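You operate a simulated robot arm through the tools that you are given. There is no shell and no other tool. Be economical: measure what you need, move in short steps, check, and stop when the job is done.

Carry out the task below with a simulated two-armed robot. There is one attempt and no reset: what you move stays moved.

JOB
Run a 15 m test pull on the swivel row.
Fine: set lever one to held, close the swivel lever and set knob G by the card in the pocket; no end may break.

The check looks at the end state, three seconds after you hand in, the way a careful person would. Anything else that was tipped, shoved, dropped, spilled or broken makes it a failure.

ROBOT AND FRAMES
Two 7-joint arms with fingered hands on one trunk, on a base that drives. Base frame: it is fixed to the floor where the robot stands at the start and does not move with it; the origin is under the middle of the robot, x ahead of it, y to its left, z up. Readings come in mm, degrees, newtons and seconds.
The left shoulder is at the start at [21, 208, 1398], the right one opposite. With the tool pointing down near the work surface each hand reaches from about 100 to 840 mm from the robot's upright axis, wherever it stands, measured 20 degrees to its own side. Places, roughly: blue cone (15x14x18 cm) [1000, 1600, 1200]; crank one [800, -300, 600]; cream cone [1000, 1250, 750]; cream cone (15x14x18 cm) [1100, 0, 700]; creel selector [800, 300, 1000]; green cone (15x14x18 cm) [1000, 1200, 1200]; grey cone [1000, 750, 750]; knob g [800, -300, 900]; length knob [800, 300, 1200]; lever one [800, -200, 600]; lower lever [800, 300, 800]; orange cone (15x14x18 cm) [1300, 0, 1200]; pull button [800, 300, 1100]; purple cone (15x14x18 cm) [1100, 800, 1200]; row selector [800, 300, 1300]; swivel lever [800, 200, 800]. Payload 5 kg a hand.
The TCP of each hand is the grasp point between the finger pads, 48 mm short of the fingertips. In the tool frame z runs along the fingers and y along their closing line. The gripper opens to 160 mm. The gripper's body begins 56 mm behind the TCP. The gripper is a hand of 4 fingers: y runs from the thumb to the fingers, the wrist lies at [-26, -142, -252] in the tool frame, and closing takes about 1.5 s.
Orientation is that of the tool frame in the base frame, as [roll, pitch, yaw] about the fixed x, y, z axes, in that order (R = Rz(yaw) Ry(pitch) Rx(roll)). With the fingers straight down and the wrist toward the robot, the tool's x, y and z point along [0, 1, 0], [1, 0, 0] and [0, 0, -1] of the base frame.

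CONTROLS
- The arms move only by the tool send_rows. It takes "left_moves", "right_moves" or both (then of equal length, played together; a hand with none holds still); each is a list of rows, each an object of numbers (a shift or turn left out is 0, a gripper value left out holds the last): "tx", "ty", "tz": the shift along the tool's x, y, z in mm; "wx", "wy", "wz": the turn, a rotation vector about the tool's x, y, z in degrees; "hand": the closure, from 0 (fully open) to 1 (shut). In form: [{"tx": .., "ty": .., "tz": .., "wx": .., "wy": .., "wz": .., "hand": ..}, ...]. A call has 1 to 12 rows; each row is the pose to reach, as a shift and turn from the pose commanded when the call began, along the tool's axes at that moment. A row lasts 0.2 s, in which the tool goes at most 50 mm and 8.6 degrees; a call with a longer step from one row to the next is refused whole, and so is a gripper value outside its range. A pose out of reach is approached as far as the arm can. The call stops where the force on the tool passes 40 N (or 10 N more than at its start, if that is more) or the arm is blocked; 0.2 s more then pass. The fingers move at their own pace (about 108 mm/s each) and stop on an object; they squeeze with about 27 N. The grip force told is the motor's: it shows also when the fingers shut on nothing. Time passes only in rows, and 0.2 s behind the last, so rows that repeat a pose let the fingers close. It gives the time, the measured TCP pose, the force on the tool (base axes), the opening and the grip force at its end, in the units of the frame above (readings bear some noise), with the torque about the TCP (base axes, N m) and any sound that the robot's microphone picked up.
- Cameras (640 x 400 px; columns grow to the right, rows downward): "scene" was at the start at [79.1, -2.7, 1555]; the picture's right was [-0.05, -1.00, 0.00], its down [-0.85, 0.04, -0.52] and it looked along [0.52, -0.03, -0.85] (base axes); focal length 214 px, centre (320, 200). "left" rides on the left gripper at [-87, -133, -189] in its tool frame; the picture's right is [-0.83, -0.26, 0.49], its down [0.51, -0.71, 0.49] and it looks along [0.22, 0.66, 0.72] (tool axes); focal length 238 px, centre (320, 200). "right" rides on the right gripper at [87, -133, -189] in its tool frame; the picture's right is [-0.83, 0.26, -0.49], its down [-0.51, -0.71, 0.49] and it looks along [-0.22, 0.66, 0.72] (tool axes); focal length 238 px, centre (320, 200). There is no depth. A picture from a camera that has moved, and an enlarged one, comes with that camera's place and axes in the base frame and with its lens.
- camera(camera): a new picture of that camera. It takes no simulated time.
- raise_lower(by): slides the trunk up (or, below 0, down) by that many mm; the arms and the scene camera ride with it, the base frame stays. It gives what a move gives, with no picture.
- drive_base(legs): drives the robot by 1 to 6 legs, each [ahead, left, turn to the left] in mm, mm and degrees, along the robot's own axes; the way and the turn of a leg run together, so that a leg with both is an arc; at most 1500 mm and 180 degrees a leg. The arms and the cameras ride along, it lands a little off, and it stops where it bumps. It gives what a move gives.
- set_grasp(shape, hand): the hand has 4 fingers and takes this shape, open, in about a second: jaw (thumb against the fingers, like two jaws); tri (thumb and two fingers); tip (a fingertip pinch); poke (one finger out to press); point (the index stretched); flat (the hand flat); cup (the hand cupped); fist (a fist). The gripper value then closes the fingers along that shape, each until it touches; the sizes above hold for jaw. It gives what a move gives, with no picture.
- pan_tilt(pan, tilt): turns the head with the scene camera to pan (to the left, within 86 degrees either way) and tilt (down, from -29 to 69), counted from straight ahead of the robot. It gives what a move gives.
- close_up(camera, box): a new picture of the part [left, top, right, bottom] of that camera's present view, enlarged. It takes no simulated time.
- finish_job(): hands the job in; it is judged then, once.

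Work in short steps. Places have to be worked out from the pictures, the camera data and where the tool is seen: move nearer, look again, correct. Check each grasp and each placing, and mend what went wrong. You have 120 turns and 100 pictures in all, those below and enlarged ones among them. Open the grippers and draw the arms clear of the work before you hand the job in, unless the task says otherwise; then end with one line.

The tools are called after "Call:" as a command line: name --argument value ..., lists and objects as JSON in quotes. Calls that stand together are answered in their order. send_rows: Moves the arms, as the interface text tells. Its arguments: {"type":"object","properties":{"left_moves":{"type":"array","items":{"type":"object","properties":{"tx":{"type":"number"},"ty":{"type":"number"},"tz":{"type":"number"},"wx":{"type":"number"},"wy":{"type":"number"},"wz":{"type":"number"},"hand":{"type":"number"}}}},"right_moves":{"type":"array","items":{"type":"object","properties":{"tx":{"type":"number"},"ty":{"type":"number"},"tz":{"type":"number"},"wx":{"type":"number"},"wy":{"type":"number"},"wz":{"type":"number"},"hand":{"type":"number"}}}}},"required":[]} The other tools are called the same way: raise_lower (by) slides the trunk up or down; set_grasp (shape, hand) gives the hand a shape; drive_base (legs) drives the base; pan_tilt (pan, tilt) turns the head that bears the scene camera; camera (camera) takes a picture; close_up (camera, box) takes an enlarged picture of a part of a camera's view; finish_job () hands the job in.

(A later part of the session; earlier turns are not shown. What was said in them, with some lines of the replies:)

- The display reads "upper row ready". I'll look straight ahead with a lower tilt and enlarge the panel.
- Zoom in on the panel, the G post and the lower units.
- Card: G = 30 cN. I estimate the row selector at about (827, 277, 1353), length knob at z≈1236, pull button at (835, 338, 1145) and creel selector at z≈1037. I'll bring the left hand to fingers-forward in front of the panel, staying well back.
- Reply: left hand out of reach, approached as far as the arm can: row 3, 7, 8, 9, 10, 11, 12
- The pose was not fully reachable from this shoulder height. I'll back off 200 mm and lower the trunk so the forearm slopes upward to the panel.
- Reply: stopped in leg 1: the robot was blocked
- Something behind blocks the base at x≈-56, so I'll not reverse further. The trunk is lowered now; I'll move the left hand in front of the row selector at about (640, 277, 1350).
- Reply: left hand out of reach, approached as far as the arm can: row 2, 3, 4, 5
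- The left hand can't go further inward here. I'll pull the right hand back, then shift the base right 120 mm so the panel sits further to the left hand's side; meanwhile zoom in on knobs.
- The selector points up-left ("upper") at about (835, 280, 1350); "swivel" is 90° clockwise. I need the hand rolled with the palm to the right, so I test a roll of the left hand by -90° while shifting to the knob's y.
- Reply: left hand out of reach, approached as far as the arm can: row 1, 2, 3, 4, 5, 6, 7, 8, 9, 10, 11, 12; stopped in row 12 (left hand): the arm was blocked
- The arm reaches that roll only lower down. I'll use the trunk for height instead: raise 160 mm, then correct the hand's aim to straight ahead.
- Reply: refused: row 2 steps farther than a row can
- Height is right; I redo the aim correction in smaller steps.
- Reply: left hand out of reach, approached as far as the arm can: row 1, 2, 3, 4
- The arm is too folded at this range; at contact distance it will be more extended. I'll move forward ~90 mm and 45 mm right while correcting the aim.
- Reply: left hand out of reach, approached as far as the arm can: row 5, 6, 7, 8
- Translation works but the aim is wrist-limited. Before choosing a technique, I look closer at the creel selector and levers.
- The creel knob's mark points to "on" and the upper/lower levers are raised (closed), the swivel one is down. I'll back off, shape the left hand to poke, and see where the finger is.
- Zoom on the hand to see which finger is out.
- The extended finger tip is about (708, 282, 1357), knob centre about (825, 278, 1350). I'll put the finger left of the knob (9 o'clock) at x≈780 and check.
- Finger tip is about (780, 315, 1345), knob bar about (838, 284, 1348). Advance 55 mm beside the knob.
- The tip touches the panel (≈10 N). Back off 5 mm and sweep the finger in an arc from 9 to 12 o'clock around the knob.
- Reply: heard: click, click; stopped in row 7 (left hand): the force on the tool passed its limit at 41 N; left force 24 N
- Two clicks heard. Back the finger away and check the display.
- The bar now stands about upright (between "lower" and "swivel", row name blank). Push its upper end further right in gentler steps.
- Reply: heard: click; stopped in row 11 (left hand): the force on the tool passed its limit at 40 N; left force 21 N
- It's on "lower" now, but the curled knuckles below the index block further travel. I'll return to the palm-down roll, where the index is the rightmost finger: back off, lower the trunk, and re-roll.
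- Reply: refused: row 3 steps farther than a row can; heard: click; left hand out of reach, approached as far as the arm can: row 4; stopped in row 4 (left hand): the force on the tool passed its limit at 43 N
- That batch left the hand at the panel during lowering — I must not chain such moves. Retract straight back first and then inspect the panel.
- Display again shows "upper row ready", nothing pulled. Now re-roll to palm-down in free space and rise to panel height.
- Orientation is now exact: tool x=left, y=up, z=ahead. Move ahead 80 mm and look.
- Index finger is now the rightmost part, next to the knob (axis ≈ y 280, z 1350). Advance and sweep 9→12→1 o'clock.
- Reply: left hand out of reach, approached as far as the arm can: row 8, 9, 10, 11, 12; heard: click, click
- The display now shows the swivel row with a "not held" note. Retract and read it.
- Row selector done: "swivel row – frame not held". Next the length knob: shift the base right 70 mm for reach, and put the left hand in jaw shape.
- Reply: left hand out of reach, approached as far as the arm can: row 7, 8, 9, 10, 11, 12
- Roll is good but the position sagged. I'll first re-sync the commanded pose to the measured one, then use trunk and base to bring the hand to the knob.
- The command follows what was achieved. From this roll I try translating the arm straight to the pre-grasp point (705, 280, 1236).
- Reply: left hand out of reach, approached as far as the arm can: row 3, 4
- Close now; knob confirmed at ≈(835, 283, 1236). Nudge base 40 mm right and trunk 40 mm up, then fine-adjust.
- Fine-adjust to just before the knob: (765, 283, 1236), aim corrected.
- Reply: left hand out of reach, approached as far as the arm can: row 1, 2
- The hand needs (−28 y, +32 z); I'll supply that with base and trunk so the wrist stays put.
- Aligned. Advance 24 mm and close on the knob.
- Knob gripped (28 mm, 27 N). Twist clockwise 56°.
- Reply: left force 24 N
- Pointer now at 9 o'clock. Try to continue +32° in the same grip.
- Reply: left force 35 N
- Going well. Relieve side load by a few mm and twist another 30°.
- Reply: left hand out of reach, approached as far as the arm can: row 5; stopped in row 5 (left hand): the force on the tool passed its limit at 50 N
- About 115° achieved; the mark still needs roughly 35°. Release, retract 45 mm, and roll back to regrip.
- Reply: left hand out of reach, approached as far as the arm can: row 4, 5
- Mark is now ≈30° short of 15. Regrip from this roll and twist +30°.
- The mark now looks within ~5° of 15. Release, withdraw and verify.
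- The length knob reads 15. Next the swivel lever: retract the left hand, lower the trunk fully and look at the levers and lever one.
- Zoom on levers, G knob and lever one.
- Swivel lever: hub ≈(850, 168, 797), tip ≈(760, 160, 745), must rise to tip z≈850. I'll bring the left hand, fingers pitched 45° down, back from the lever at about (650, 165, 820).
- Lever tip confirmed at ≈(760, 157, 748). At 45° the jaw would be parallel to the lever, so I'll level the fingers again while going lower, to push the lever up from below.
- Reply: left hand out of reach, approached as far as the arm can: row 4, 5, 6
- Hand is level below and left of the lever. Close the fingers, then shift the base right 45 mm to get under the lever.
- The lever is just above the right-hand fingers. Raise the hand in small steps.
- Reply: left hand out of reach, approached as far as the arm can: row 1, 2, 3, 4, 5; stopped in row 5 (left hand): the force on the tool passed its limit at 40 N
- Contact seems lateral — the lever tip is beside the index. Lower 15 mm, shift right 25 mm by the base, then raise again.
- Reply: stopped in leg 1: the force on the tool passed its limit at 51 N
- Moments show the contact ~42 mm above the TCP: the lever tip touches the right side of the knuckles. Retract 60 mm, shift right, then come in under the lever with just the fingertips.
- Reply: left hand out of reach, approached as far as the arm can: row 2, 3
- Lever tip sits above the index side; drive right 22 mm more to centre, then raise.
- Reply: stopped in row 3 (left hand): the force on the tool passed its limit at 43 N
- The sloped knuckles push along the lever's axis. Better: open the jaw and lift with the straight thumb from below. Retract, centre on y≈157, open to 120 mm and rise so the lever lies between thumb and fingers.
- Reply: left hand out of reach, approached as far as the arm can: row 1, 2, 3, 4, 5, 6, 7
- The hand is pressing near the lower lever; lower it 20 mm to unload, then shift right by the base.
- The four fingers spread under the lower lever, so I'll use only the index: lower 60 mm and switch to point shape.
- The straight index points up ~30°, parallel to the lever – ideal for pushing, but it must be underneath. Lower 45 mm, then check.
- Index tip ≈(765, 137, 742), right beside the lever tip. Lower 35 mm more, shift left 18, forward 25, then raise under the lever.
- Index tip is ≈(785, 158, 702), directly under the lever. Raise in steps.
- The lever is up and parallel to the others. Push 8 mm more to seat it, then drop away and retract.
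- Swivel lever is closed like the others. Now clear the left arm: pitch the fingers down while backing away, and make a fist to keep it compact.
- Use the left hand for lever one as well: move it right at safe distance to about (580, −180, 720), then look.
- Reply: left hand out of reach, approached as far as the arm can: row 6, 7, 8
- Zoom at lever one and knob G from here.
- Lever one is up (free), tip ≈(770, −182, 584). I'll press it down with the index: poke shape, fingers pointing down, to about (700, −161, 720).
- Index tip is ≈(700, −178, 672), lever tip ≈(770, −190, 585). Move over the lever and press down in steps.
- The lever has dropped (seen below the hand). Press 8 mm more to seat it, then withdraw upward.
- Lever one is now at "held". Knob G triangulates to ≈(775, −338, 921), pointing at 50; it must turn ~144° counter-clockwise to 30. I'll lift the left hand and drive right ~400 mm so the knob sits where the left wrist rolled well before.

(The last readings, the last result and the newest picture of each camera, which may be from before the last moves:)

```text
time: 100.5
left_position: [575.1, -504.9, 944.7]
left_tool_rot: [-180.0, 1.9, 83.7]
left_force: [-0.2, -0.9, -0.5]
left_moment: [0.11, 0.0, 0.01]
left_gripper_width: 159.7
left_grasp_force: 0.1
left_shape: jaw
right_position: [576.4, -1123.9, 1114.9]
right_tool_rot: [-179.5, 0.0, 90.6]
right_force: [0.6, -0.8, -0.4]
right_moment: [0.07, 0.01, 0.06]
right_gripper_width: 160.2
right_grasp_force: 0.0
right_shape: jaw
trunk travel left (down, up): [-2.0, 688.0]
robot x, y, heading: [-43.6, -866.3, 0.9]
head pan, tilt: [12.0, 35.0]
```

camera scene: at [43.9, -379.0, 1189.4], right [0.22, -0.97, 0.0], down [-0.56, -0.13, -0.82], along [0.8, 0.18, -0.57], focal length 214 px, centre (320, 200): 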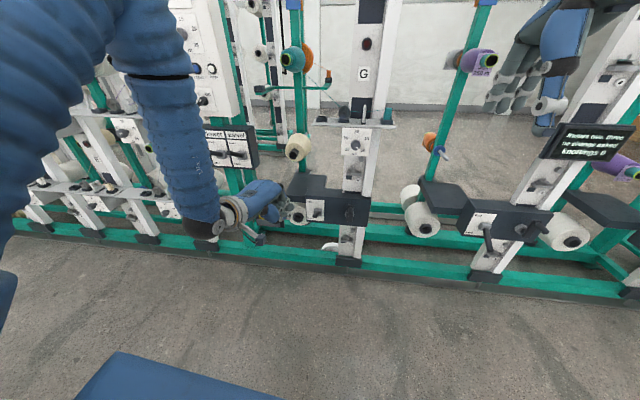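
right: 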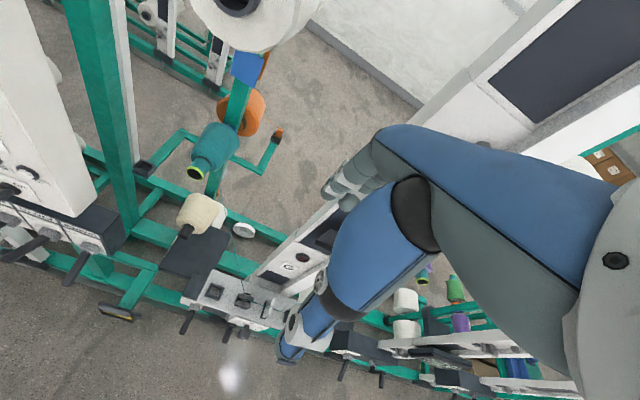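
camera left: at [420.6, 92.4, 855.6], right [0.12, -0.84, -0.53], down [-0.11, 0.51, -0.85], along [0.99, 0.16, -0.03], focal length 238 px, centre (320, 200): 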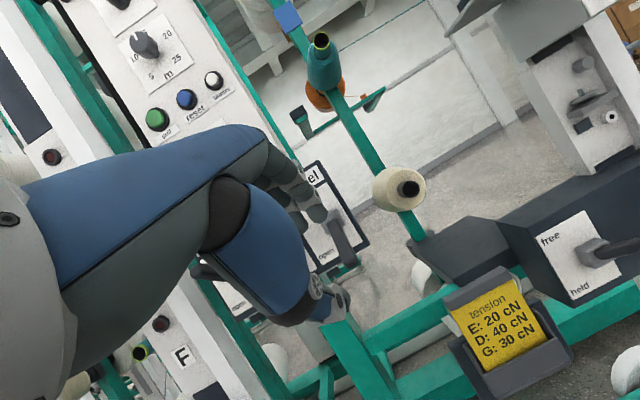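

Now rotate the left hand to fingers-forward and go to about (640, −338, 921).

Call:
send_rows --left_moves '[{"wx": -7.5, "tx": 15, "ty": 4, "tz": 2, "hand": 0.5}, {"wx": -15, "tx": 29, "ty": 8, "tz": 4}, {"wx": -22.5, "tx": 43, "ty": 12, "tz": 6}, {"wx": -30, "tx": 58, "ty": 16, "tz": 8}, {"wx": -37.5, "tx": 72, "ty": 20, "tz": 10}, {"wx": -45, "tx": 87, "ty": 24, "tz": 12}, {"wx": -52.5, "tx": 101, "ty": 28, "tz": 14}, {"wx": -60, "tx": 115, "ty": 32, "tz": 16}, {"wx": -67.5, "tx": 130, "ty": 35, "tz": 18}, {"wx": -75, "tx": 144, "ty": 39, "tz": 20}, {"wx": -82.5, "tx": 159, "ty": 43, "tz": 22}, {"wx": -90, "tx": 173, "ty": 47, "tz": 24}]'

```text
time: 103.1
left_position: [656.8, -324.3, 922.2]
left_tool_rot: [90.2, 2.1, 83.5]
left_force: [0.2, 0.4, -0.5]
left_moment: [0.02, -0.02, -0.13]
left_gripper_width: 80.3
left_grasp_force: 0.1
left_shape: jaw
left hand out of reach, approached as far as the arm can: row 1, 2, 3, 12
right_position: [576.4, -1121.6, 1113.3]
right_tool_rot: [-179.5, 0.1, 90.6]
right_force: [0.2, 0.8, 0.3]
right_moment: [-0.13, 0.02, 0.01]
right_gripper_width: 160.2
right_grasp_force: 0.2
right_shape: jaw
trunk travel left (down, up): [-2.0, 688.0]
robot x, y, heading: [-44.4, -866.5, 0.9]
head pan, tilt: [12.0, 35.0]
```

Good. Now roll +52° about the pointing axis and shift to the knob's axis, still standing off.

Call:
send_rows --left_moves '[{"wz": 7.5, "tx": -3, "tz": 5}, {"wz": 15, "wy": 1.5, "tx": -6, "tz": 10}, {"wz": 22.5, "wy": 2.5, "tx": -8, "tz": 15}, {"wz": 30, "wy": 3.5, "tx": -9, "tz": 20}, {"wz": 37.5, "wy": 4.5, "tx": -10, "tz": 25}, {"wz": 45, "wy": 5, "tx": -11, "tz": 30}, {"wz": 52, "wy": 6, "tx": -11, "tz": 35}]'

Call:
camera --camera "left"

Call:
pan_tilt --pan 35 --tilt 20

Call:
camera --camera "scene"

```text
time: 104.3
left_position: [753.8, -316.5, 952.4]
left_tool_rot: [89.7, -34.3, 88.4]
left_force: [-17.3, -2.6, 0.5]
left_moment: [-0.13, 0.63, 0.31]
left_gripper_width: 78.3
left_grasp_force: 0.1
left_shape: jaw
left hand out of reach, approached as far as the arm can: row 1, 2, 3, 4, 5, 6
right_position: [575.0, -1121.3, 1113.1]
right_tool_rot: [-179.5, 0.0, 90.7]
right_force: [0.7, -0.3, -0.5]
right_moment: [-0.03, 0.06, 0.01]
right_gripper_width: 160.1
right_grasp_force: 0.1
right_shape: jaw
trunk travel left (down, up): [-2.0, 688.0]
robot x, y, heading: [-42.5, -866.0, 1.1]
head pan, tilt: [12.0, 35.0]
stopped in row 6 (left hand): the force on the tool passed its limit at 66 N (the readings are from after the stop); the commanded pose is now the measured one
```

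```text
16 pictures are left
camera left: at [566.3, -307.4, 792.7], right [0.47, -0.56, -0.68], down [0.52, 0.8, -0.3], along [0.71, -0.21, 0.67], focal length 238 px, centre (320, 200)
```

left: 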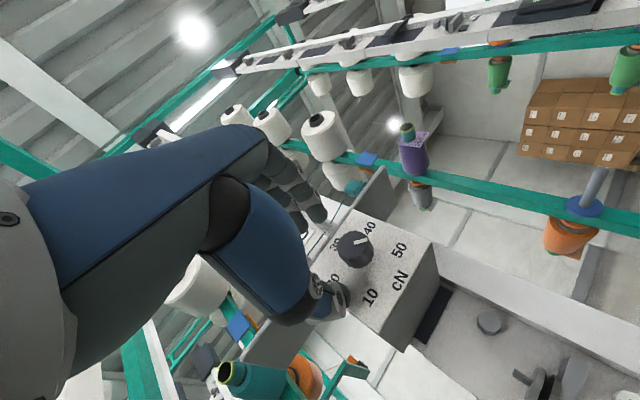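

```text
time: 105.2
left_position: [755.7, -317.3, 953.1]
left_tool_rot: [89.6, -34.5, 88.5]
left_force: [-26.3, -3.9, -0.7]
left_moment: [-0.18, 1.19, 0.72]
left_gripper_width: 79.4
left_grasp_force: 0.0
left_shape: jaw
right_position: [574.9, -1122.8, 1114.0]
right_tool_rot: [-179.6, 0.0, 90.7]
right_force: [-0.5, -1.0, -0.4]
right_moment: [0.01, -0.03, 0.0]
right_gripper_width: 159.8
right_grasp_force: 0.1
right_shape: jaw
trunk travel left (down, up): [-2.0, 688.0]
robot x, y, heading: [-47.9, -867.1, 1.0]
head pan, tilt: [35.0, 20.0]
```

```text
15 pictures are left
camera scene: at [39.2, -809.8, 1213.3], right [0.59, -0.81, 0.0], down [-0.28, -0.2, -0.94], along [0.76, 0.55, -0.34], focal length 214 px, centre (320, 200)
```

scene: 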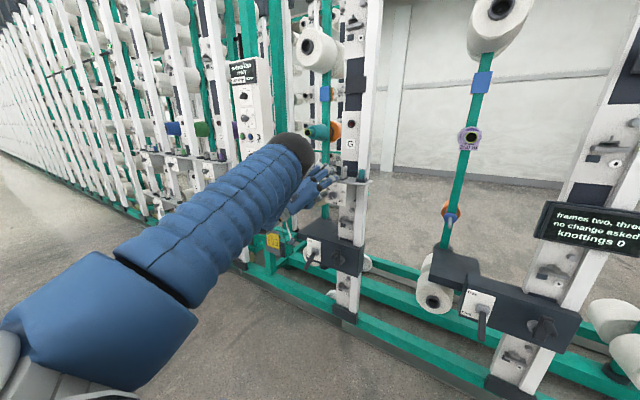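

The arm drifted forward and the fingertips press against the box. Back off at once.

Call:
send_rows --left_moves '[{"tz": -15}, {"tz": -40}, {"tz": -40}]'

Call:
close_up --camera "scene" --box '[260, 140, 390, 250]'

```text
time: 106.0
left_position: [752.0, -310.7, 965.9]
left_tool_rot: [89.8, -34.4, 88.4]
left_force: [0.4, 0.4, -0.2]
left_moment: [0.02, -0.03, -0.04]
left_gripper_width: 80.1
left_grasp_force: 0.0
left_shape: jaw
left hand out of reach, approached as far as the arm can: row 1, 2, 3
right_position: [576.0, -1122.6, 1114.0]
right_tool_rot: [-179.5, 0.0, 90.6]
right_force: [0.1, 0.3, -0.9]
right_moment: [-0.06, 0.02, -0.01]
right_gripper_width: 160.1
right_grasp_force: 0.0
right_shape: jaw
trunk travel left (down, up): [-2.0, 688.0]
robot x, y, heading: [-44.6, -865.1, 1.1]
head pan, tilt: [35.0, 20.0]
```

```text
3.64 times, centred on (325, 195) of scene
camera zoom: at [41.5, -809.7, 1213.2], right [0.59, -0.81, 0.0], down [-0.28, -0.2, -0.94], along [0.76, 0.55, -0.34], focal length 780 px, centre (302, 218)
```

zoom: 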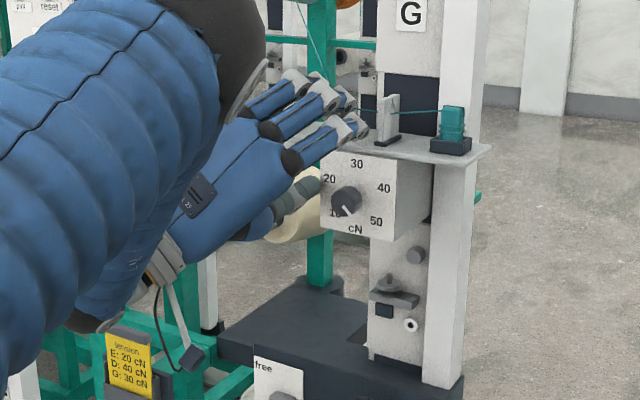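

Fingers hover near the shelf guide; pull the whole robot straight back 120 mm (the earlier rear obstacle may not be here).

Call:
drive_base --legs '[[-120, 0, 0]]'

Call:
close_up --camera "scene" --box '[270, 120, 400, 230]'

```text
time: 107.2
left_position: [627.2, -310.6, 965.7]
left_tool_rot: [89.7, -34.4, 88.4]
left_force: [-1.5, 0.3, 0.8]
left_moment: [0.04, 0.08, 0.01]
left_gripper_width: 80.1
left_grasp_force: 0.1
left_shape: jaw
right_position: [452.5, -1123.3, 1114.5]
right_tool_rot: [-179.5, 0.1, 90.7]
right_force: [-1.3, -0.4, 0.6]
right_moment: [0.03, -0.13, -0.02]
right_gripper_width: 160.0
right_grasp_force: 0.0
right_shape: jaw
trunk travel left (down, up): [-2.0, 688.0]
robot x, y, heading: [-163.5, -867.2, 1.3]
head pan, tilt: [35.0, 20.0]
```

```text
3.64 times, centred on (335, 175) of scene
camera zoom: at [-82.2, -811.9, 1213.4], right [0.59, -0.81, 0.0], down [-0.28, -0.2, -0.94], along [0.76, 0.55, -0.34], focal length 780 px, centre (266, 291)
```

zoom: 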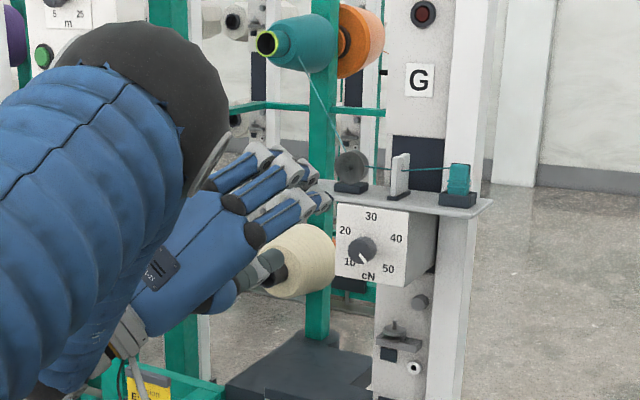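

Clear, thread intact. Knob G refined: ≈(785, −336, 916). Now extend the arm forward 60, down 50, right 25 with the present roll.

Call:
send_rows --left_moves '[{"tz": 20}, {"tz": 40}, {"tz": 60}, {"tz": 60, "tx": -16, "ty": -9}, {"tz": 60, "tx": -33, "ty": -18}, {"tz": 60, "tx": -49, "ty": -27}]'

```text
time: 108.6
left_position: [688.2, -329.7, 919.1]
left_tool_rot: [90.2, -34.2, 87.8]
left_force: [-0.8, 0.5, 0.3]
left_moment: [-0.02, -0.05, -0.01]
left_gripper_width: 80.2
left_grasp_force: 0.0
left_shape: jaw
left hand out of reach, approached as far as the arm can: row 6
right_position: [455.1, -1122.2, 1114.2]
right_tool_rot: [-179.6, 0.0, 90.7]
right_force: [-0.3, -0.2, 0.2]
right_moment: [-0.04, -0.01, -0.01]
right_gripper_width: 160.0
right_grasp_force: 0.0
right_shape: jaw
trunk travel left (down, up): [-2.0, 688.0]
robot x, y, heading: [-166.5, -868.8, 1.3]
head pan, tilt: [35.0, 20.0]
```

Good. Try a further +20° of roll here.

Call:
send_rows --left_moves '[{"wz": 7}, {"wz": 14}, {"wz": 20}]'

```text
time: 109.4
left_position: [695.8, -307.3, 953.2]
left_tool_rot: [94.6, -53.3, 82.5]
left_force: [-0.1, -0.6, 0.5]
left_moment: [0.01, 0.0, 0.02]
left_gripper_width: 80.1
left_grasp_force: 0.1
left_shape: jaw
left hand out of reach, approached as far as the arm can: row 1, 2, 3
right_position: [454.1, -1124.0, 1113.4]
right_tool_rot: [-179.6, 0.1, 90.8]
right_force: [0.4, -0.6, 0.1]
right_moment: [0.05, -0.02, 0.0]
right_gripper_width: 159.7
right_grasp_force: 0.1
right_shape: jaw
trunk travel left (down, up): [-2.0, 688.0]
robot x, y, heading: [-167.0, -867.1, 1.2]
head pan, tilt: [35.0, 20.0]
```

That drifts; +34° is the limit here. Roll back 20° and return to the knob axis.

Call:
send_rows --left_moves '[{"wz": -7, "tx": -15}, {"wz": -14, "tx": -30, "tz": -1}, {"wz": -20, "tx": -45, "tz": -3}]'

```text
time: 110.2
left_position: [690.1, -331.5, 917.9]
left_tool_rot: [93.1, -33.2, 84.5]
left_force: [0.2, -1.1, -0.2]
left_moment: [-0.02, 0.0, 0.03]
left_gripper_width: 80.2
left_grasp_force: 0.2
left_shape: jaw
right_position: [454.6, -1122.9, 1113.2]
right_tool_rot: [-179.6, 0.0, 90.7]
right_force: [-0.2, -0.1, -0.2]
right_moment: [-0.03, 0.0, -0.04]
right_gripper_width: 160.1
right_grasp_force: 0.1
right_shape: jaw
trunk travel left (down, up): [-2.0, 688.0]
robot x, y, heading: [-168.9, -868.5, 1.0]
head pan, tilt: [35.0, 20.0]
```

Check alignment with the wrist camera.

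Call:
close_up --camera "left" --box '[240, 150, 480, 330]'

```text
2.22 times, centred on (360, 240) of left
camera zoom: at [493.8, -319.4, 767.6], right [0.42, -0.58, -0.69], down [0.53, 0.78, -0.34], along [0.74, -0.22, 0.63], focal length 530 px, centre (231, 111)
```

zoom: 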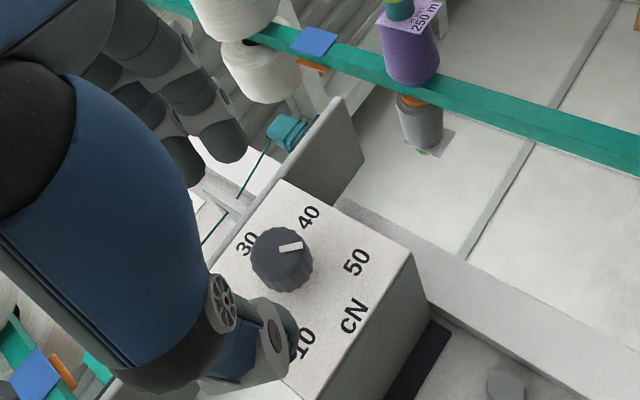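

Aligned with the knob. Narrow the opening, advance 52 mm and close.

Call:
send_rows --left_moves '[{"hand": 0.62}, {"tz": 17}, {"tz": 34}, {"tz": 44}, {"tz": 52}, {"tz": 52, "hand": 1}, {"tz": 52}, {"tz": 52}, {"tz": 52}]'

Call:
close_up --camera "left" --box '[240, 150, 480, 330]'

```text
time: 112.2
left_position: [740.9, -335.3, 915.3]
left_tool_rot: [93.1, -33.2, 84.7]
left_force: [3.3, 1.4, -1.2]
left_moment: [0.03, 0.02, 0.07]
left_gripper_width: 22.4
left_grasp_force: 27.6
left_shape: jaw
right_position: [454.5, -1122.1, 1114.5]
right_tool_rot: [-179.5, 0.0, 90.8]
right_force: [0.3, 0.2, 0.0]
right_moment: [0.02, 0.01, 0.0]
right_gripper_width: 160.0
right_grasp_force: 0.0
right_shape: jaw
trunk travel left (down, up): [-2.0, 688.0]
robot x, y, heading: [-168.6, -866.9, 0.9]
head pan, tilt: [35.0, 20.0]
```

```text
2.22 times, centred on (360, 240) of left
camera zoom: at [545.3, -322.1, 764.5], right [0.42, -0.58, -0.7], down [0.53, 0.78, -0.34], along [0.74, -0.22, 0.63], focal length 530 px, centre (231, 111)
```

zoom: 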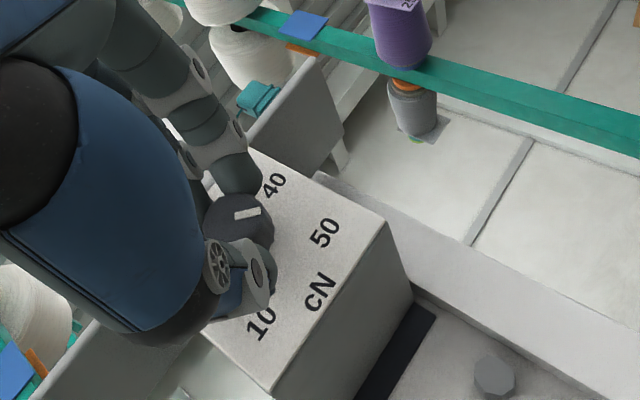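

Gripped (22 mm). Twist counter-clockwise 60° first.

Call:
send_rows --left_moves '[{"wz": -7}, {"wz": -14}, {"wz": -21}, {"wz": -28}, {"wz": -35}, {"wz": -42}, {"wz": -49}, {"wz": -56}, {"wz": -63}, {"wz": -70}]'

```text
time: 114.4
left_position: [741.4, -336.2, 915.4]
left_tool_rot: [93.2, 36.8, 88.1]
left_force: [4.1, -7.5, 1.1]
left_moment: [0.08, -0.67, -0.01]
left_gripper_width: 21.0
left_grasp_force: 27.5
left_shape: jaw
right_position: [454.2, -1123.3, 1113.6]
right_tool_rot: [-179.6, -0.1, 90.8]
right_force: [1.0, 0.3, -0.7]
right_moment: [0.0, -0.02, 0.01]
right_gripper_width: 160.0
right_grasp_force: 0.1
right_shape: jaw
trunk travel left (down, up): [-2.0, 688.0]
robot x, y, heading: [-168.6, -868.1, 0.9]
head pan, tilt: [35.0, 20.0]
```

Very smooth. Continue another 24°.

Call:
send_rows --left_moves '[{"wz": -7}, {"wz": -14}, {"wz": -20}, {"wz": -24}]'

Call:
close_up --camera "left" --box '[240, 150, 480, 330]'

```text
time: 115.4
left_position: [740.7, -336.7, 915.6]
left_tool_rot: [95.3, 60.6, 90.8]
left_force: [2.3, -6.6, 3.6]
left_moment: [0.07, -0.61, 0.16]
left_gripper_width: 21.2
left_grasp_force: 27.2
left_shape: jaw
right_position: [453.9, -1123.2, 1115.3]
right_tool_rot: [-179.6, 0.0, 90.7]
right_force: [0.4, 0.2, -0.5]
right_moment: [-0.02, -0.04, 0.03]
right_gripper_width: 160.2
right_grasp_force: 0.0
right_shape: jaw
trunk travel left (down, up): [-2.0, 688.0]
robot x, y, heading: [-164.5, -866.9, 1.5]
head pan, tilt: [35.0, 20.0]
```

```text
2.22 times, centred on (360, 240) of left
camera zoom: at [542.5, -481.8, 934.5], right [0.47, -0.67, 0.58], down [0.43, -0.4, -0.81], along [0.77, 0.63, 0.1], focal length 530 px, centre (231, 111)
```

zoom: 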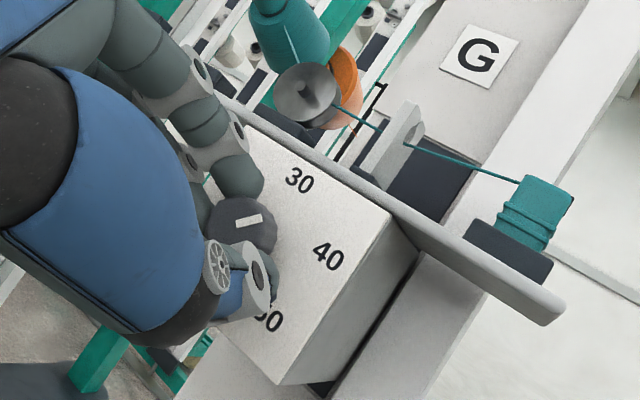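

Mark now ≈+42° (at ~40). Release, back off, roll back 45° for a second grip.

Call:
send_rows --left_moves '[{"hand": 0.62}, {"hand": 0.62}, {"tz": -20}, {"tz": -40}, {"tz": -40, "wz": 8}, {"tz": -40, "wz": 16}, {"tz": -40, "wz": 24}, {"tz": -40, "wz": 32}, {"tz": -40, "wz": 40}, {"tz": -40, "wz": 46}]'

```text
time: 117.6
left_position: [700.8, -332.5, 917.1]
left_tool_rot: [92.7, 14.7, 87.1]
left_force: [0.7, -0.8, -0.3]
left_moment: [-0.03, -0.04, -0.02]
left_gripper_width: 60.2
left_grasp_force: 0.1
left_shape: jaw
right_position: [454.7, -1123.4, 1114.5]
right_tool_rot: [-179.5, 0.0, 90.9]
right_force: [0.5, 0.1, 0.3]
right_moment: [-0.02, 0.01, -0.01]
right_gripper_width: 160.1
right_grasp_force: 0.1
right_shape: jaw
trunk travel left (down, up): [-2.0, 688.0]
robot x, y, heading: [-166.1, -867.1, 1.1]
head pan, tilt: [35.0, 20.0]
```

Advance, grip again and twist −42°.

Call:
send_rows --left_moves '[{"tz": 20, "tx": -1}, {"tz": 40, "tx": -2}, {"tz": 40, "tx": -2, "hand": 1}, {"tz": 40, "tx": -2}, {"tz": 40, "tx": -2}, {"tz": 40, "tx": -2, "wz": -7}, {"tz": 40, "tx": -2, "wz": -14}, {"tz": 40, "tx": -2, "wz": -21}, {"tz": 40, "tx": -2, "wz": -28}, {"tz": 40, "tx": -2, "wz": -35}, {"tz": 40, "tx": -2, "wz": -42}]'

Call:
send_rows --left_moves '[{"hand": 0.62}, {"hand": 0.62}, {"tz": -20}, {"tz": -50}, {"tz": -80}]'

Call:
close_up --camera "left" --box '[240, 150, 480, 330]'

Call:
close_up --camera "scene" --box '[290, 130, 390, 220]'

```text
time: 120.0
left_position: [742.9, -337.3, 916.1]
left_tool_rot: [94.7, 56.7, 90.2]
left_force: [3.7, -0.4, 2.1]
left_moment: [0.04, -0.52, 0.26]
left_gripper_width: 22.0
left_grasp_force: 27.3
left_shape: jaw
right_position: [455.1, -1124.1, 1113.6]
right_tool_rot: [-179.5, 0.0, 90.8]
right_force: [-1.3, -0.2, 0.5]
right_moment: [0.03, 0.01, 0.01]
right_gripper_width: 160.3
right_grasp_force: 0.0
right_shape: jaw
trunk travel left (down, up): [-2.0, 688.0]
robot x, y, heading: [-166.6, -867.6, 1.4]
head pan, tilt: [35.0, 20.0]
```

```text
time: 121.2
left_position: [661.9, -332.9, 919.7]
left_tool_rot: [94.7, 56.7, 90.2]
left_force: [0.2, -0.6, 0.8]
left_moment: [0.01, 0.04, 0.03]
left_gripper_width: 60.1
left_grasp_force: 0.1
left_shape: jaw
right_position: [455.9, -1122.8, 1114.6]
right_tool_rot: [-179.6, 0.0, 90.8]
right_force: [0.3, -0.3, 0.9]
right_moment: [0.0, -0.01, -0.04]
right_gripper_width: 159.8
right_grasp_force: 0.0
right_shape: jaw
trunk travel left (down, up): [-2.0, 688.0]
robot x, y, heading: [-166.7, -866.9, 1.1]
head pan, tilt: [35.0, 20.0]
```

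```text
2.22 times, centred on (360, 240) of left
camera zoom: at [463.1, -478.7, 927.1], right [0.47, -0.71, 0.53], down [0.43, -0.34, -0.83], along [0.77, 0.62, 0.14], focal length 530 px, centre (231, 111)
```

zoom: 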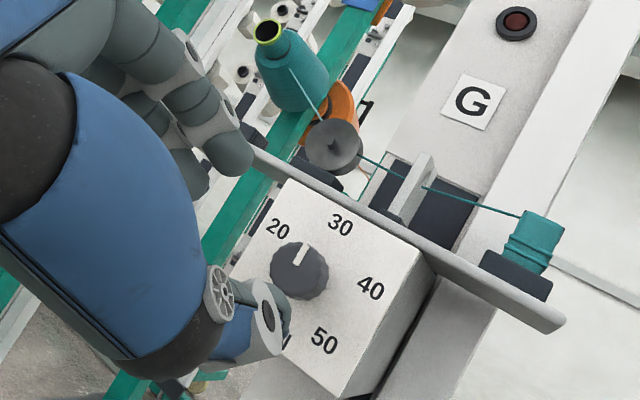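

```text
4.44 times, centred on (340, 175) of scene
camera zoom: at [-81.0, -811.9, 1213.3], right [0.59, -0.81, 0.0], down [-0.28, -0.2, -0.94], along [0.76, 0.55, -0.34], focal length 953 px, centre (231, 311)
```

zoom: 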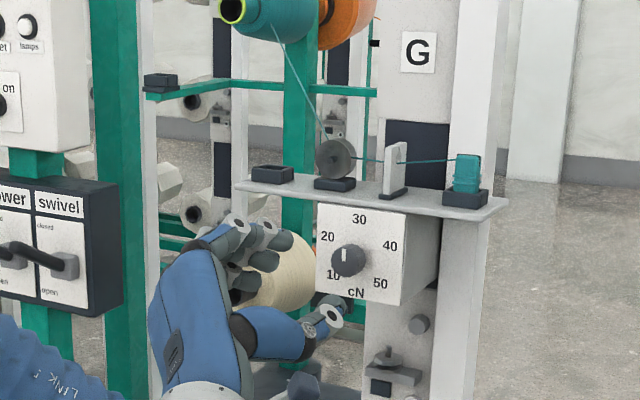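

The mark is ≈8° past 30 toward 20. Regrip and turn back +8°.

Call:
send_rows --left_moves '[{"tz": 30}, {"tz": 60}, {"tz": 80}, {"tz": 80, "hand": 1}, {"tz": 80}, {"tz": 80}, {"tz": 80, "wz": 4}, {"tz": 80, "wz": 8}, {"tz": 80, "wz": 8}]'

Call:
send_rows --left_moves '[{"hand": 0.62}, {"hand": 0.62}, {"tz": -20}, {"tz": -50}, {"tz": -80}]'

Call:
close_up --camera "left" --box '[290, 180, 410, 300]'

```text
time: 123.2
left_position: [742.5, -337.1, 915.1]
left_tool_rot: [94.1, 48.7, 89.4]
left_force: [1.1, -0.4, -5.6]
left_moment: [-0.01, 0.2, 0.07]
left_gripper_width: 22.4
left_grasp_force: 27.5
left_shape: jaw
right_position: [455.3, -1122.8, 1113.7]
right_tool_rot: [-179.6, 0.0, 90.8]
right_force: [-0.1, -0.2, -0.7]
right_moment: [-0.02, -0.01, -0.04]
right_gripper_width: 159.9
right_grasp_force: 0.0
right_shape: jaw
trunk travel left (down, up): [-2.0, 688.0]
robot x, y, heading: [-172.6, -869.1, 1.5]
head pan, tilt: [35.0, 20.0]
```

```text
time: 124.4
left_position: [661.0, -332.2, 920.4]
left_tool_rot: [93.8, 48.7, 89.1]
left_force: [0.0, -1.1, 0.6]
left_moment: [-0.01, 0.06, 0.03]
left_gripper_width: 60.7
left_grasp_force: 0.0
left_shape: jaw
right_position: [453.9, -1123.1, 1114.2]
right_tool_rot: [-179.5, 0.1, 90.8]
right_force: [-0.1, 0.1, 0.1]
right_moment: [0.01, -0.05, 0.0]
right_gripper_width: 159.8
right_grasp_force: 0.1
right_shape: jaw
trunk travel left (down, up): [-2.0, 688.0]
robot x, y, heading: [-166.2, -867.1, 0.9]
head pan, tilt: [35.0, 20.0]
```

```text
3.33 times, centred on (350, 240) of left
camera zoom: at [460.9, -477.1, 906.0], right [0.46, -0.78, 0.43], down [0.44, -0.23, -0.87], along [0.77, 0.59, 0.24], focal length 794 px, centre (220, 67)
```

zoom: 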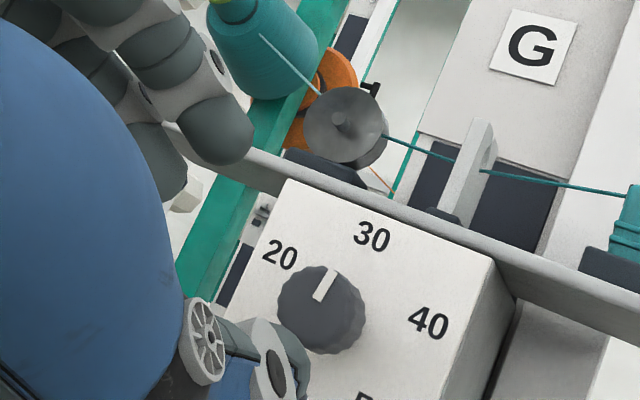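

Mark is parallel to the plate edge → 30 cN. Now fold the left arm: roll to palm-down, then retract with fingers pitched down.

Call:
send_rows --left_moves '[{"wz": 7}, {"wz": 14}, {"wz": 21}, {"wz": 28}, {"wz": 35}, {"wz": 42}, {"wz": 48}]'

Call:
send_rows --left_moves '[{"wx": 6, "tz": -15, "ty": 5}, {"wx": 12, "tz": -30, "ty": 10}, {"wx": 18, "tz": -45, "ty": 15}, {"wx": 24, "tz": -60, "ty": 20}, {"wx": 30, "tz": -75, "ty": 25}, {"wx": 36, "tz": -90, "ty": 30}, {"wx": 42, "tz": -105, "ty": 35}, {"wx": 48, "tz": -120, "ty": 40}, {"wx": 54, "tz": -135, "ty": 45}, {"wx": 60, "tz": -155, "ty": 50}, {"wx": 66, "tz": -175, "ty": 55}, {"wx": 72, "tz": -195, "ty": 60}]'

```text
time: 126.0
left_position: [662.4, -332.4, 918.6]
left_tool_rot: [92.7, 0.6, 86.3]
left_force: [0.3, 0.3, -0.9]
left_moment: [-0.03, 0.02, 0.01]
left_gripper_width: 60.7
left_grasp_force: 0.0
left_shape: jaw
right_position: [454.7, -1122.8, 1114.4]
right_tool_rot: [-179.5, -0.1, 90.8]
right_force: [-0.8, 0.1, 0.0]
right_moment: [0.03, -0.01, 0.03]
right_gripper_width: 160.0
right_grasp_force: 0.1
right_shape: jaw
trunk travel left (down, up): [-2.0, 688.0]
robot x, y, heading: [-167.2, -870.3, 1.2]
head pan, tilt: [35.0, 20.0]
```

```text
time: 128.6
left_position: [469.0, -319.4, 988.0]
left_tool_rot: [164.6, 0.7, 86.3]
left_force: [-0.8, -1.1, -0.1]
left_moment: [0.01, -0.04, 0.0]
left_gripper_width: 60.5
left_grasp_force: 0.1
left_shape: jaw
right_position: [455.0, -1123.9, 1115.2]
right_tool_rot: [-179.7, 0.0, 90.7]
right_force: [0.0, -0.2, -0.3]
right_moment: [0.04, 0.0, -0.02]
right_gripper_width: 160.1
right_grasp_force: 0.0
right_shape: jaw
trunk travel left (down, up): [-2.0, 688.0]
robot x, y, heading: [-166.9, -867.0, 0.9]
head pan, tilt: [35.0, 20.0]
```

Folded. Drive forward 115 mm, then left 755 mm back to the panel.

Call:
drive_base --legs '[[115, 0, -1], [0, 755, 0]]'

Call:
set_grasp --hand "left" --shape "poke"

```text
time: 133.5
left_position: [588.5, 423.1, 987.6]
left_tool_rot: [164.6, 0.9, 85.4]
left_force: [0.5, -0.1, 0.5]
left_moment: [-0.07, -0.01, -0.02]
left_gripper_width: 60.7
left_grasp_force: 0.1
left_shape: jaw
right_position: [562.2, -381.2, 1113.7]
right_tool_rot: [-179.5, -0.1, 89.9]
right_force: [0.1, 0.5, 1.4]
right_moment: [-0.05, 0.04, -0.02]
right_gripper_width: 160.0
right_grasp_force: 0.1
right_shape: jaw
trunk travel left (down, up): [-2.0, 688.0]
robot x, y, heading: [-54.3, -116.0, 0.1]
head pan, tilt: [35.0, 20.0]
```

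```text
time: 134.4
left_position: [589.2, 423.2, 987.5]
left_tool_rot: [164.6, 0.6, 85.5]
left_force: [-0.2, 0.3, 0.4]
left_moment: [0.02, -0.02, 0.02]
left_gripper_width: 0.3
left_grasp_force: 0.1
left_shape: poke
right_position: [561.3, -380.4, 1114.6]
right_tool_rot: [-179.7, 0.0, 89.9]
right_force: [0.6, 0.2, 0.9]
right_moment: [0.0, -0.01, 0.01]
right_gripper_width: 160.1
right_grasp_force: 0.1
right_shape: jaw
trunk travel left (down, up): [-2.0, 688.0]
robot x, y, heading: [-54.9, -115.9, 0.2]
head pan, tilt: [35.0, 20.0]
```

Raise and level the poke finger in front of the pull button, standing off at x≈690.

Call:
send_rows --left_moves '[{"wx": -7.5, "tx": -5, "ty": 10, "tz": -16}, {"wx": -15, "tx": -10, "ty": 20, "tz": -32}, {"wx": -22.5, "tx": -15, "ty": 30, "tz": -48}, {"wx": -30, "tx": -20, "ty": 45, "tz": -62}, {"wx": -37.5, "tx": -25, "ty": 60, "tz": -75}, {"wx": -45, "tx": -30, "ty": 75, "tz": -85}, {"wx": -52.5, "tx": -35, "ty": 92, "tz": -95}, {"wx": -60, "tx": -40, "ty": 110, "tz": -105}, {"wx": -67.5, "tx": -44, "ty": 126, "tz": -111}, {"wx": -74.6, "tx": -47, "ty": 141, "tz": -116}]'

Call:
pan_tilt --pan 20 --tilt 10

Call:
camera --camera "scene"

```text
time: 136.6
left_position: [690.1, 370.5, 1136.8]
left_tool_rot: [90.0, 0.6, 85.5]
left_force: [-0.1, 1.0, 0.3]
left_moment: [0.03, 0.0, -0.02]
left_gripper_width: 0.0
left_grasp_force: 0.1
left_shape: poke
right_position: [563.0, -378.7, 1114.4]
right_tool_rot: [-179.4, 0.1, 90.0]
right_force: [0.4, 0.7, -0.1]
right_moment: [-0.02, 0.08, 0.03]
right_gripper_width: 160.0
right_grasp_force: 0.0
right_shape: jaw
trunk travel left (down, up): [-2.0, 688.0]
robot x, y, heading: [-55.3, -116.3, 0.5]
head pan, tilt: [35.0, 20.0]
```

```text
time: 137.4
left_position: [689.8, 369.2, 1137.2]
left_tool_rot: [90.1, 0.8, 85.5]
left_force: [-1.0, 0.0, -0.2]
left_moment: [0.0, 0.02, -0.01]
left_gripper_width: 0.0
left_grasp_force: 0.0
left_shape: poke
right_position: [561.4, -380.9, 1114.3]
right_tool_rot: [-179.6, 0.0, 89.9]
right_force: [-0.1, 0.4, 0.3]
right_moment: [-0.02, -0.01, -0.05]
right_gripper_width: 159.9
right_grasp_force: 0.0
right_shape: jaw
trunk travel left (down, up): [-2.0, 688.0]
robot x, y, heading: [-55.4, -117.2, 0.3]
head pan, tilt: [20.0, 10.0]
```

```text
6 pictures are left
camera scene: at [42.4, -82.9, 1229.4], right [0.35, -0.94, 0.0], down [-0.16, -0.06, -0.98], along [0.92, 0.34, -0.17], focal length 214 px, centre (320, 200)
```

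scene: 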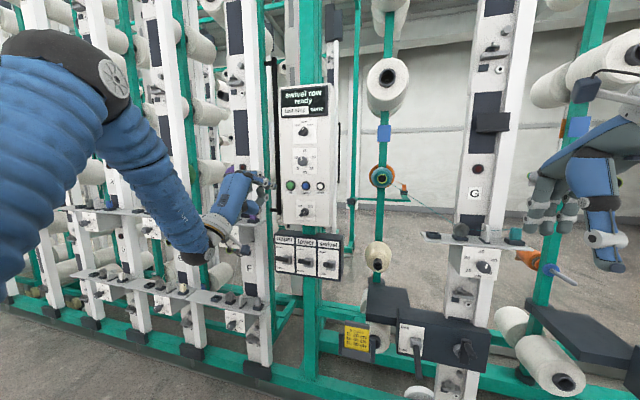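

Display: "swivel row ready". Advance the finger to ~35 mm from the pull button and verify.

Call:
send_rows --left_moves '[{"tz": 35, "tx": 2}, {"tz": 70, "tx": 4}]'

Call:
close_up --camera "scene" --box '[240, 80, 350, 240]'

```text
time: 138.0
left_position: [759.4, 369.0, 1135.2]
left_tool_rot: [90.0, 0.6, 85.4]
left_force: [0.5, 0.1, 0.6]
left_moment: [0.03, 0.0, -0.03]
left_gripper_width: 0.1
left_grasp_force: 0.0
left_shape: poke
right_position: [561.9, -380.3, 1113.5]
right_tool_rot: [-179.6, 0.1, 90.0]
right_force: [0.3, 0.4, 0.2]
right_moment: [0.05, -0.02, 0.01]
right_gripper_width: 160.0
right_grasp_force: 0.0
right_shape: jaw
trunk travel left (down, up): [-2.0, 688.0]
robot x, y, heading: [-56.0, -117.9, 0.7]
head pan, tilt: [20.0, 10.0]
```

```text
2.50 times, centred on (295, 160) of scene
camera zoom: at [42.8, -83.0, 1229.4], right [0.35, -0.94, 0.0], down [-0.16, -0.06, -0.98], along [0.92, 0.34, -0.17], focal length 536 px, centre (382, 300)
```

zoom: 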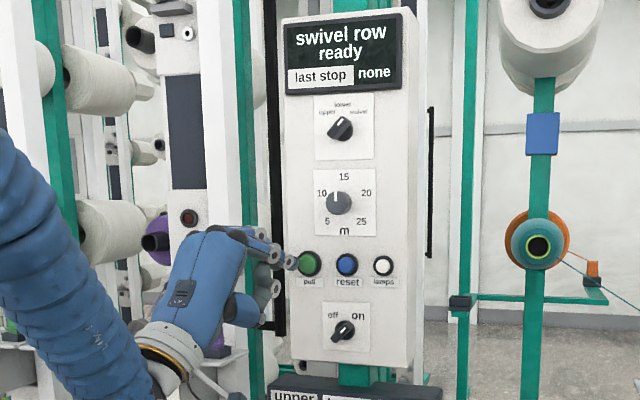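

Verify the length mark closely before pressing (tip ≈(805, 352, 1140), button ≈(845, 343, 1136)).

Call:
close_up --camera "scene" --box '[280, 140, 325, 200]'

```text
6.67 times, centred on (302, 170) of scene
camera zoom: at [42.8, -83.0, 1229.4], right [0.35, -0.94, 0.0], down [-0.16, -0.06, -0.98], along [0.92, 0.34, -0.17], focal length 1430 px, centre (437, 400)
```

zoom: 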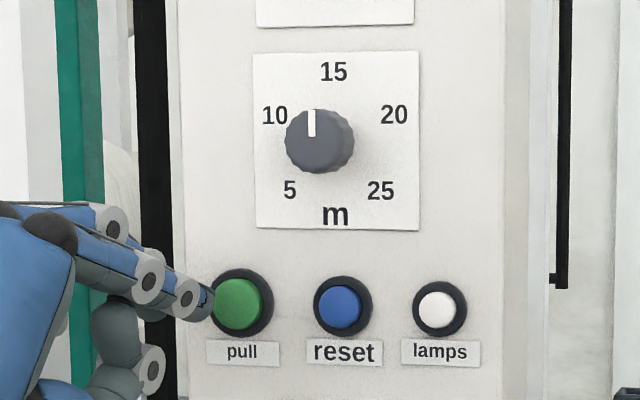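

Length mark is exactly vertical at 15. Press the pull button.

Call:
send_rows --left_moves '[{"tz": 20, "tx": -4, "ty": -2}, {"tz": 30, "tx": -5, "ty": -3}, {"tz": 36, "tx": -5, "ty": -3}, {"tz": 41, "tx": -5, "ty": -3}, {"tz": 46, "tx": -5, "ty": -3}, {"tz": 50, "tx": -5, "ty": -3}]'

```text
time: 138.9
left_position: [790.7, 361.6, 1135.8]
left_tool_rot: [89.8, 0.7, 85.5]
left_force: [-33.1, -5.1, -4.5]
left_moment: [0.05, 0.05, -0.43]
left_gripper_width: 0.0
left_grasp_force: 0.1
left_shape: poke
right_position: [558.1, -378.9, 1115.9]
right_tool_rot: [-179.8, 0.1, 90.2]
right_force: [0.9, 0.3, 0.2]
right_moment: [0.0, 0.04, 0.0]
right_gripper_width: 159.8
right_grasp_force: 0.1
right_shape: jaw
trunk travel left (down, up): [-2.0, 688.0]
robot x, y, heading: [-55.7, -114.0, 0.5]
head pan, tilt: [20.0, 10.0]
heard: click
stopped in row 4 (left hand): the force on the tool passed its limit at 45 N (the readings are from after the stop); the commanded pose is now the measured one
```

A click and firm stop. Withdraw the finger and check the display.

Call:
send_rows --left_moves '[{"tz": -30}, {"tz": -65}, {"tz": -95}, {"tz": -95}, {"tz": -95}]'

Call:
close_up --camera "scene" --box '[240, 80, 350, 200]'

```text
time: 140.1
left_position: [700.6, 369.5, 1134.1]
left_tool_rot: [90.0, 0.8, 85.6]
left_force: [-0.1, 0.6, 0.5]
left_moment: [-0.02, 0.0, -0.02]
left_gripper_width: 0.0
left_grasp_force: 0.1
left_shape: poke
right_position: [561.4, -379.3, 1115.0]
right_tool_rot: [-179.6, 0.0, 90.1]
right_force: [-0.7, 0.6, -0.2]
right_moment: [-0.02, 0.0, -0.01]
right_gripper_width: 159.9
right_grasp_force: 0.0
right_shape: jaw
trunk travel left (down, up): [-2.0, 688.0]
robot x, y, heading: [-56.4, -115.7, 0.5]
head pan, tilt: [20.0, 10.0]
```

```text
3.33 times, centred on (295, 140) of scene
camera zoom: at [41.3, -82.9, 1229.5], right [0.35, -0.94, 0.0], down [-0.16, -0.06, -0.98], along [0.92, 0.34, -0.17], focal length 715 px, centre (403, 400)
```

zoom: 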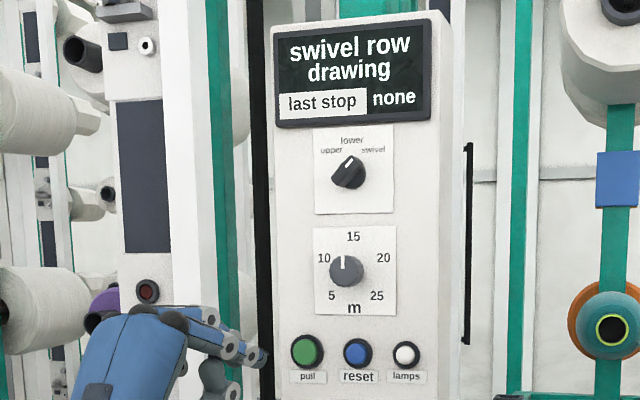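

"swivel row drawing" – the pull is running. Wait, opening and drawing the arm clear meanwhile.

Call:
send_rows --left_moves '[{"wx": 6, "tz": -12}, {"wx": 12, "tz": -24}, {"wx": 18, "tz": -36}, {"wx": 24, "tz": -48}, {"wx": 30, "tz": -60}, {"wx": 36, "tz": -72}, {"wx": 42, "tz": -85}, {"wx": 48, "tz": -98}, {"wx": 54, "tz": -110}, {"wx": 60, "tz": -120}, {"wx": 60, "tz": -120}, {"wx": 60, "tz": -120}]'

Call:
set_grasp --hand "left" --shape "jaw"

Call:
send_rows --left_moves '[{"hand": 0}, {"hand": 0}, {"hand": 0}, {"hand": 0}, {"hand": 0}, {"hand": 0}, {"hand": 0}, {"hand": 0}, {"hand": 0}, {"hand": 0}, {"hand": 0}, {"hand": 0}]'

Call:
send_rows --left_moves '[{"hand": 0}, {"hand": 0}, {"hand": 0}, {"hand": 0}, {"hand": 0}, {"hand": 0}, {"hand": 0}, {"hand": 0}, {"hand": 0}, {"hand": 0}, {"hand": 0}, {"hand": 0}]'

Call:
close_up --camera "scene" --box '[240, 80, 350, 200]'

```text
time: 142.7
left_position: [581.2, 378.0, 1135.0]
left_tool_rot: [150.1, 0.8, 85.3]
left_force: [0.0, 0.1, 0.2]
left_moment: [0.04, 0.01, 0.0]
left_gripper_width: 0.0
left_grasp_force: 0.0
left_shape: poke
right_position: [561.5, -380.1, 1114.6]
right_tool_rot: [-179.6, 0.0, 90.1]
right_force: [0.6, 0.2, 0.7]
right_moment: [0.02, 0.01, -0.02]
right_gripper_width: 160.2
right_grasp_force: 0.1
right_shape: jaw
trunk travel left (down, up): [-2.0, 688.0]
robot x, y, heading: [-58.3, -117.7, 0.5]
head pan, tilt: [20.0, 10.0]
```

```text
time: 143.6
left_position: [581.4, 377.5, 1134.0]
left_tool_rot: [150.0, 0.8, 85.4]
left_force: [0.4, -0.2, 0.3]
left_moment: [-0.03, 0.01, 0.0]
left_gripper_width: 159.4
left_grasp_force: 0.1
left_shape: jaw
right_position: [562.1, -378.8, 1115.0]
right_tool_rot: [-179.6, 0.0, 89.9]
right_force: [-0.5, -0.4, -0.5]
right_moment: [-0.04, -0.04, -0.01]
right_gripper_width: 159.9
right_grasp_force: 0.1
right_shape: jaw
trunk travel left (down, up): [-2.0, 688.0]
robot x, y, heading: [-52.5, -116.5, 0.2]
head pan, tilt: [20.0, 10.0]
```

```text
time: 146.2
left_position: [581.3, 378.1, 1134.8]
left_tool_rot: [150.0, 0.8, 85.4]
left_force: [0.4, 0.4, 0.3]
left_moment: [-0.02, 0.04, 0.02]
left_gripper_width: 159.9
left_grasp_force: 0.1
left_shape: jaw
right_position: [561.1, -380.6, 1115.3]
right_tool_rot: [-179.6, 0.0, 89.9]
right_force: [-0.5, 0.2, 0.2]
right_moment: [0.0, 0.0, 0.0]
right_gripper_width: 160.0
right_grasp_force: 0.1
right_shape: jaw
trunk travel left (down, up): [-2.0, 688.0]
robot x, y, heading: [-55.2, -115.4, 0.3]
head pan, tilt: [20.0, 10.0]
```

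```text
time: 148.8
left_position: [580.4, 378.5, 1134.7]
left_tool_rot: [150.0, 0.7, 85.4]
left_force: [-0.1, -0.8, -0.1]
left_moment: [0.04, 0.01, 0.0]
left_gripper_width: 160.0
left_grasp_force: 0.0
left_shape: jaw
right_position: [561.1, -380.2, 1113.5]
right_tool_rot: [-179.6, -0.1, 90.0]
right_force: [0.0, 0.8, 0.2]
right_moment: [-0.04, -0.02, 0.0]
right_gripper_width: 159.8
right_grasp_force: 0.0
right_shape: jaw
trunk travel left (down, up): [-2.0, 688.0]
robot x, y, heading: [-54.7, -114.4, 0.4]
head pan, tilt: [20.0, 10.0]
```

```text
3.33 times, centred on (295, 140) of scene
camera zoom: at [41.5, -83.0, 1229.5], right [0.35, -0.94, 0.0], down [-0.16, -0.06, -0.98], along [0.92, 0.34, -0.17], focal length 715 px, centre (403, 400)
```

zoom: 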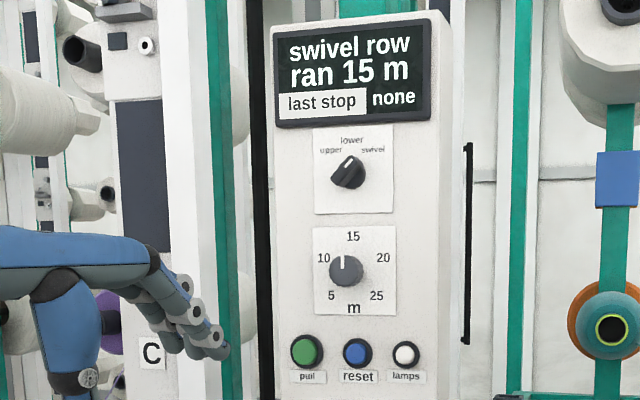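

"swivel row ran 15 m, last stop none". One last overall check of levers and knob G.

Call:
close_up --camera "scene" --box '[250, 200, 550, 388]'

```text
2.13 times, centred on (400, 294) of scene
camera zoom: at [41.5, -83.0, 1229.5], right [0.35, -0.94, 0.0], down [-0.16, -0.06, -0.98], along [0.92, 0.34, -0.17], focal length 456 px, centre (150, 0)
```

zoom: 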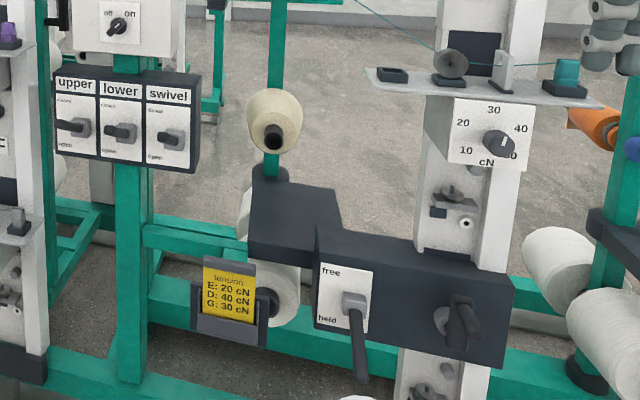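

All three levers are closed, lever one is at held, G is at 30, the thread is intact and both arms are clear. Handing in.

Call:
finish_job

```text
The job is handed in.
```

The 15 m test pull on the swivel row is done: the display read "swivel row ran 15 m, last stop none", with lever one at held, the swivel lever closed and knob G at 30 cN as on the card.
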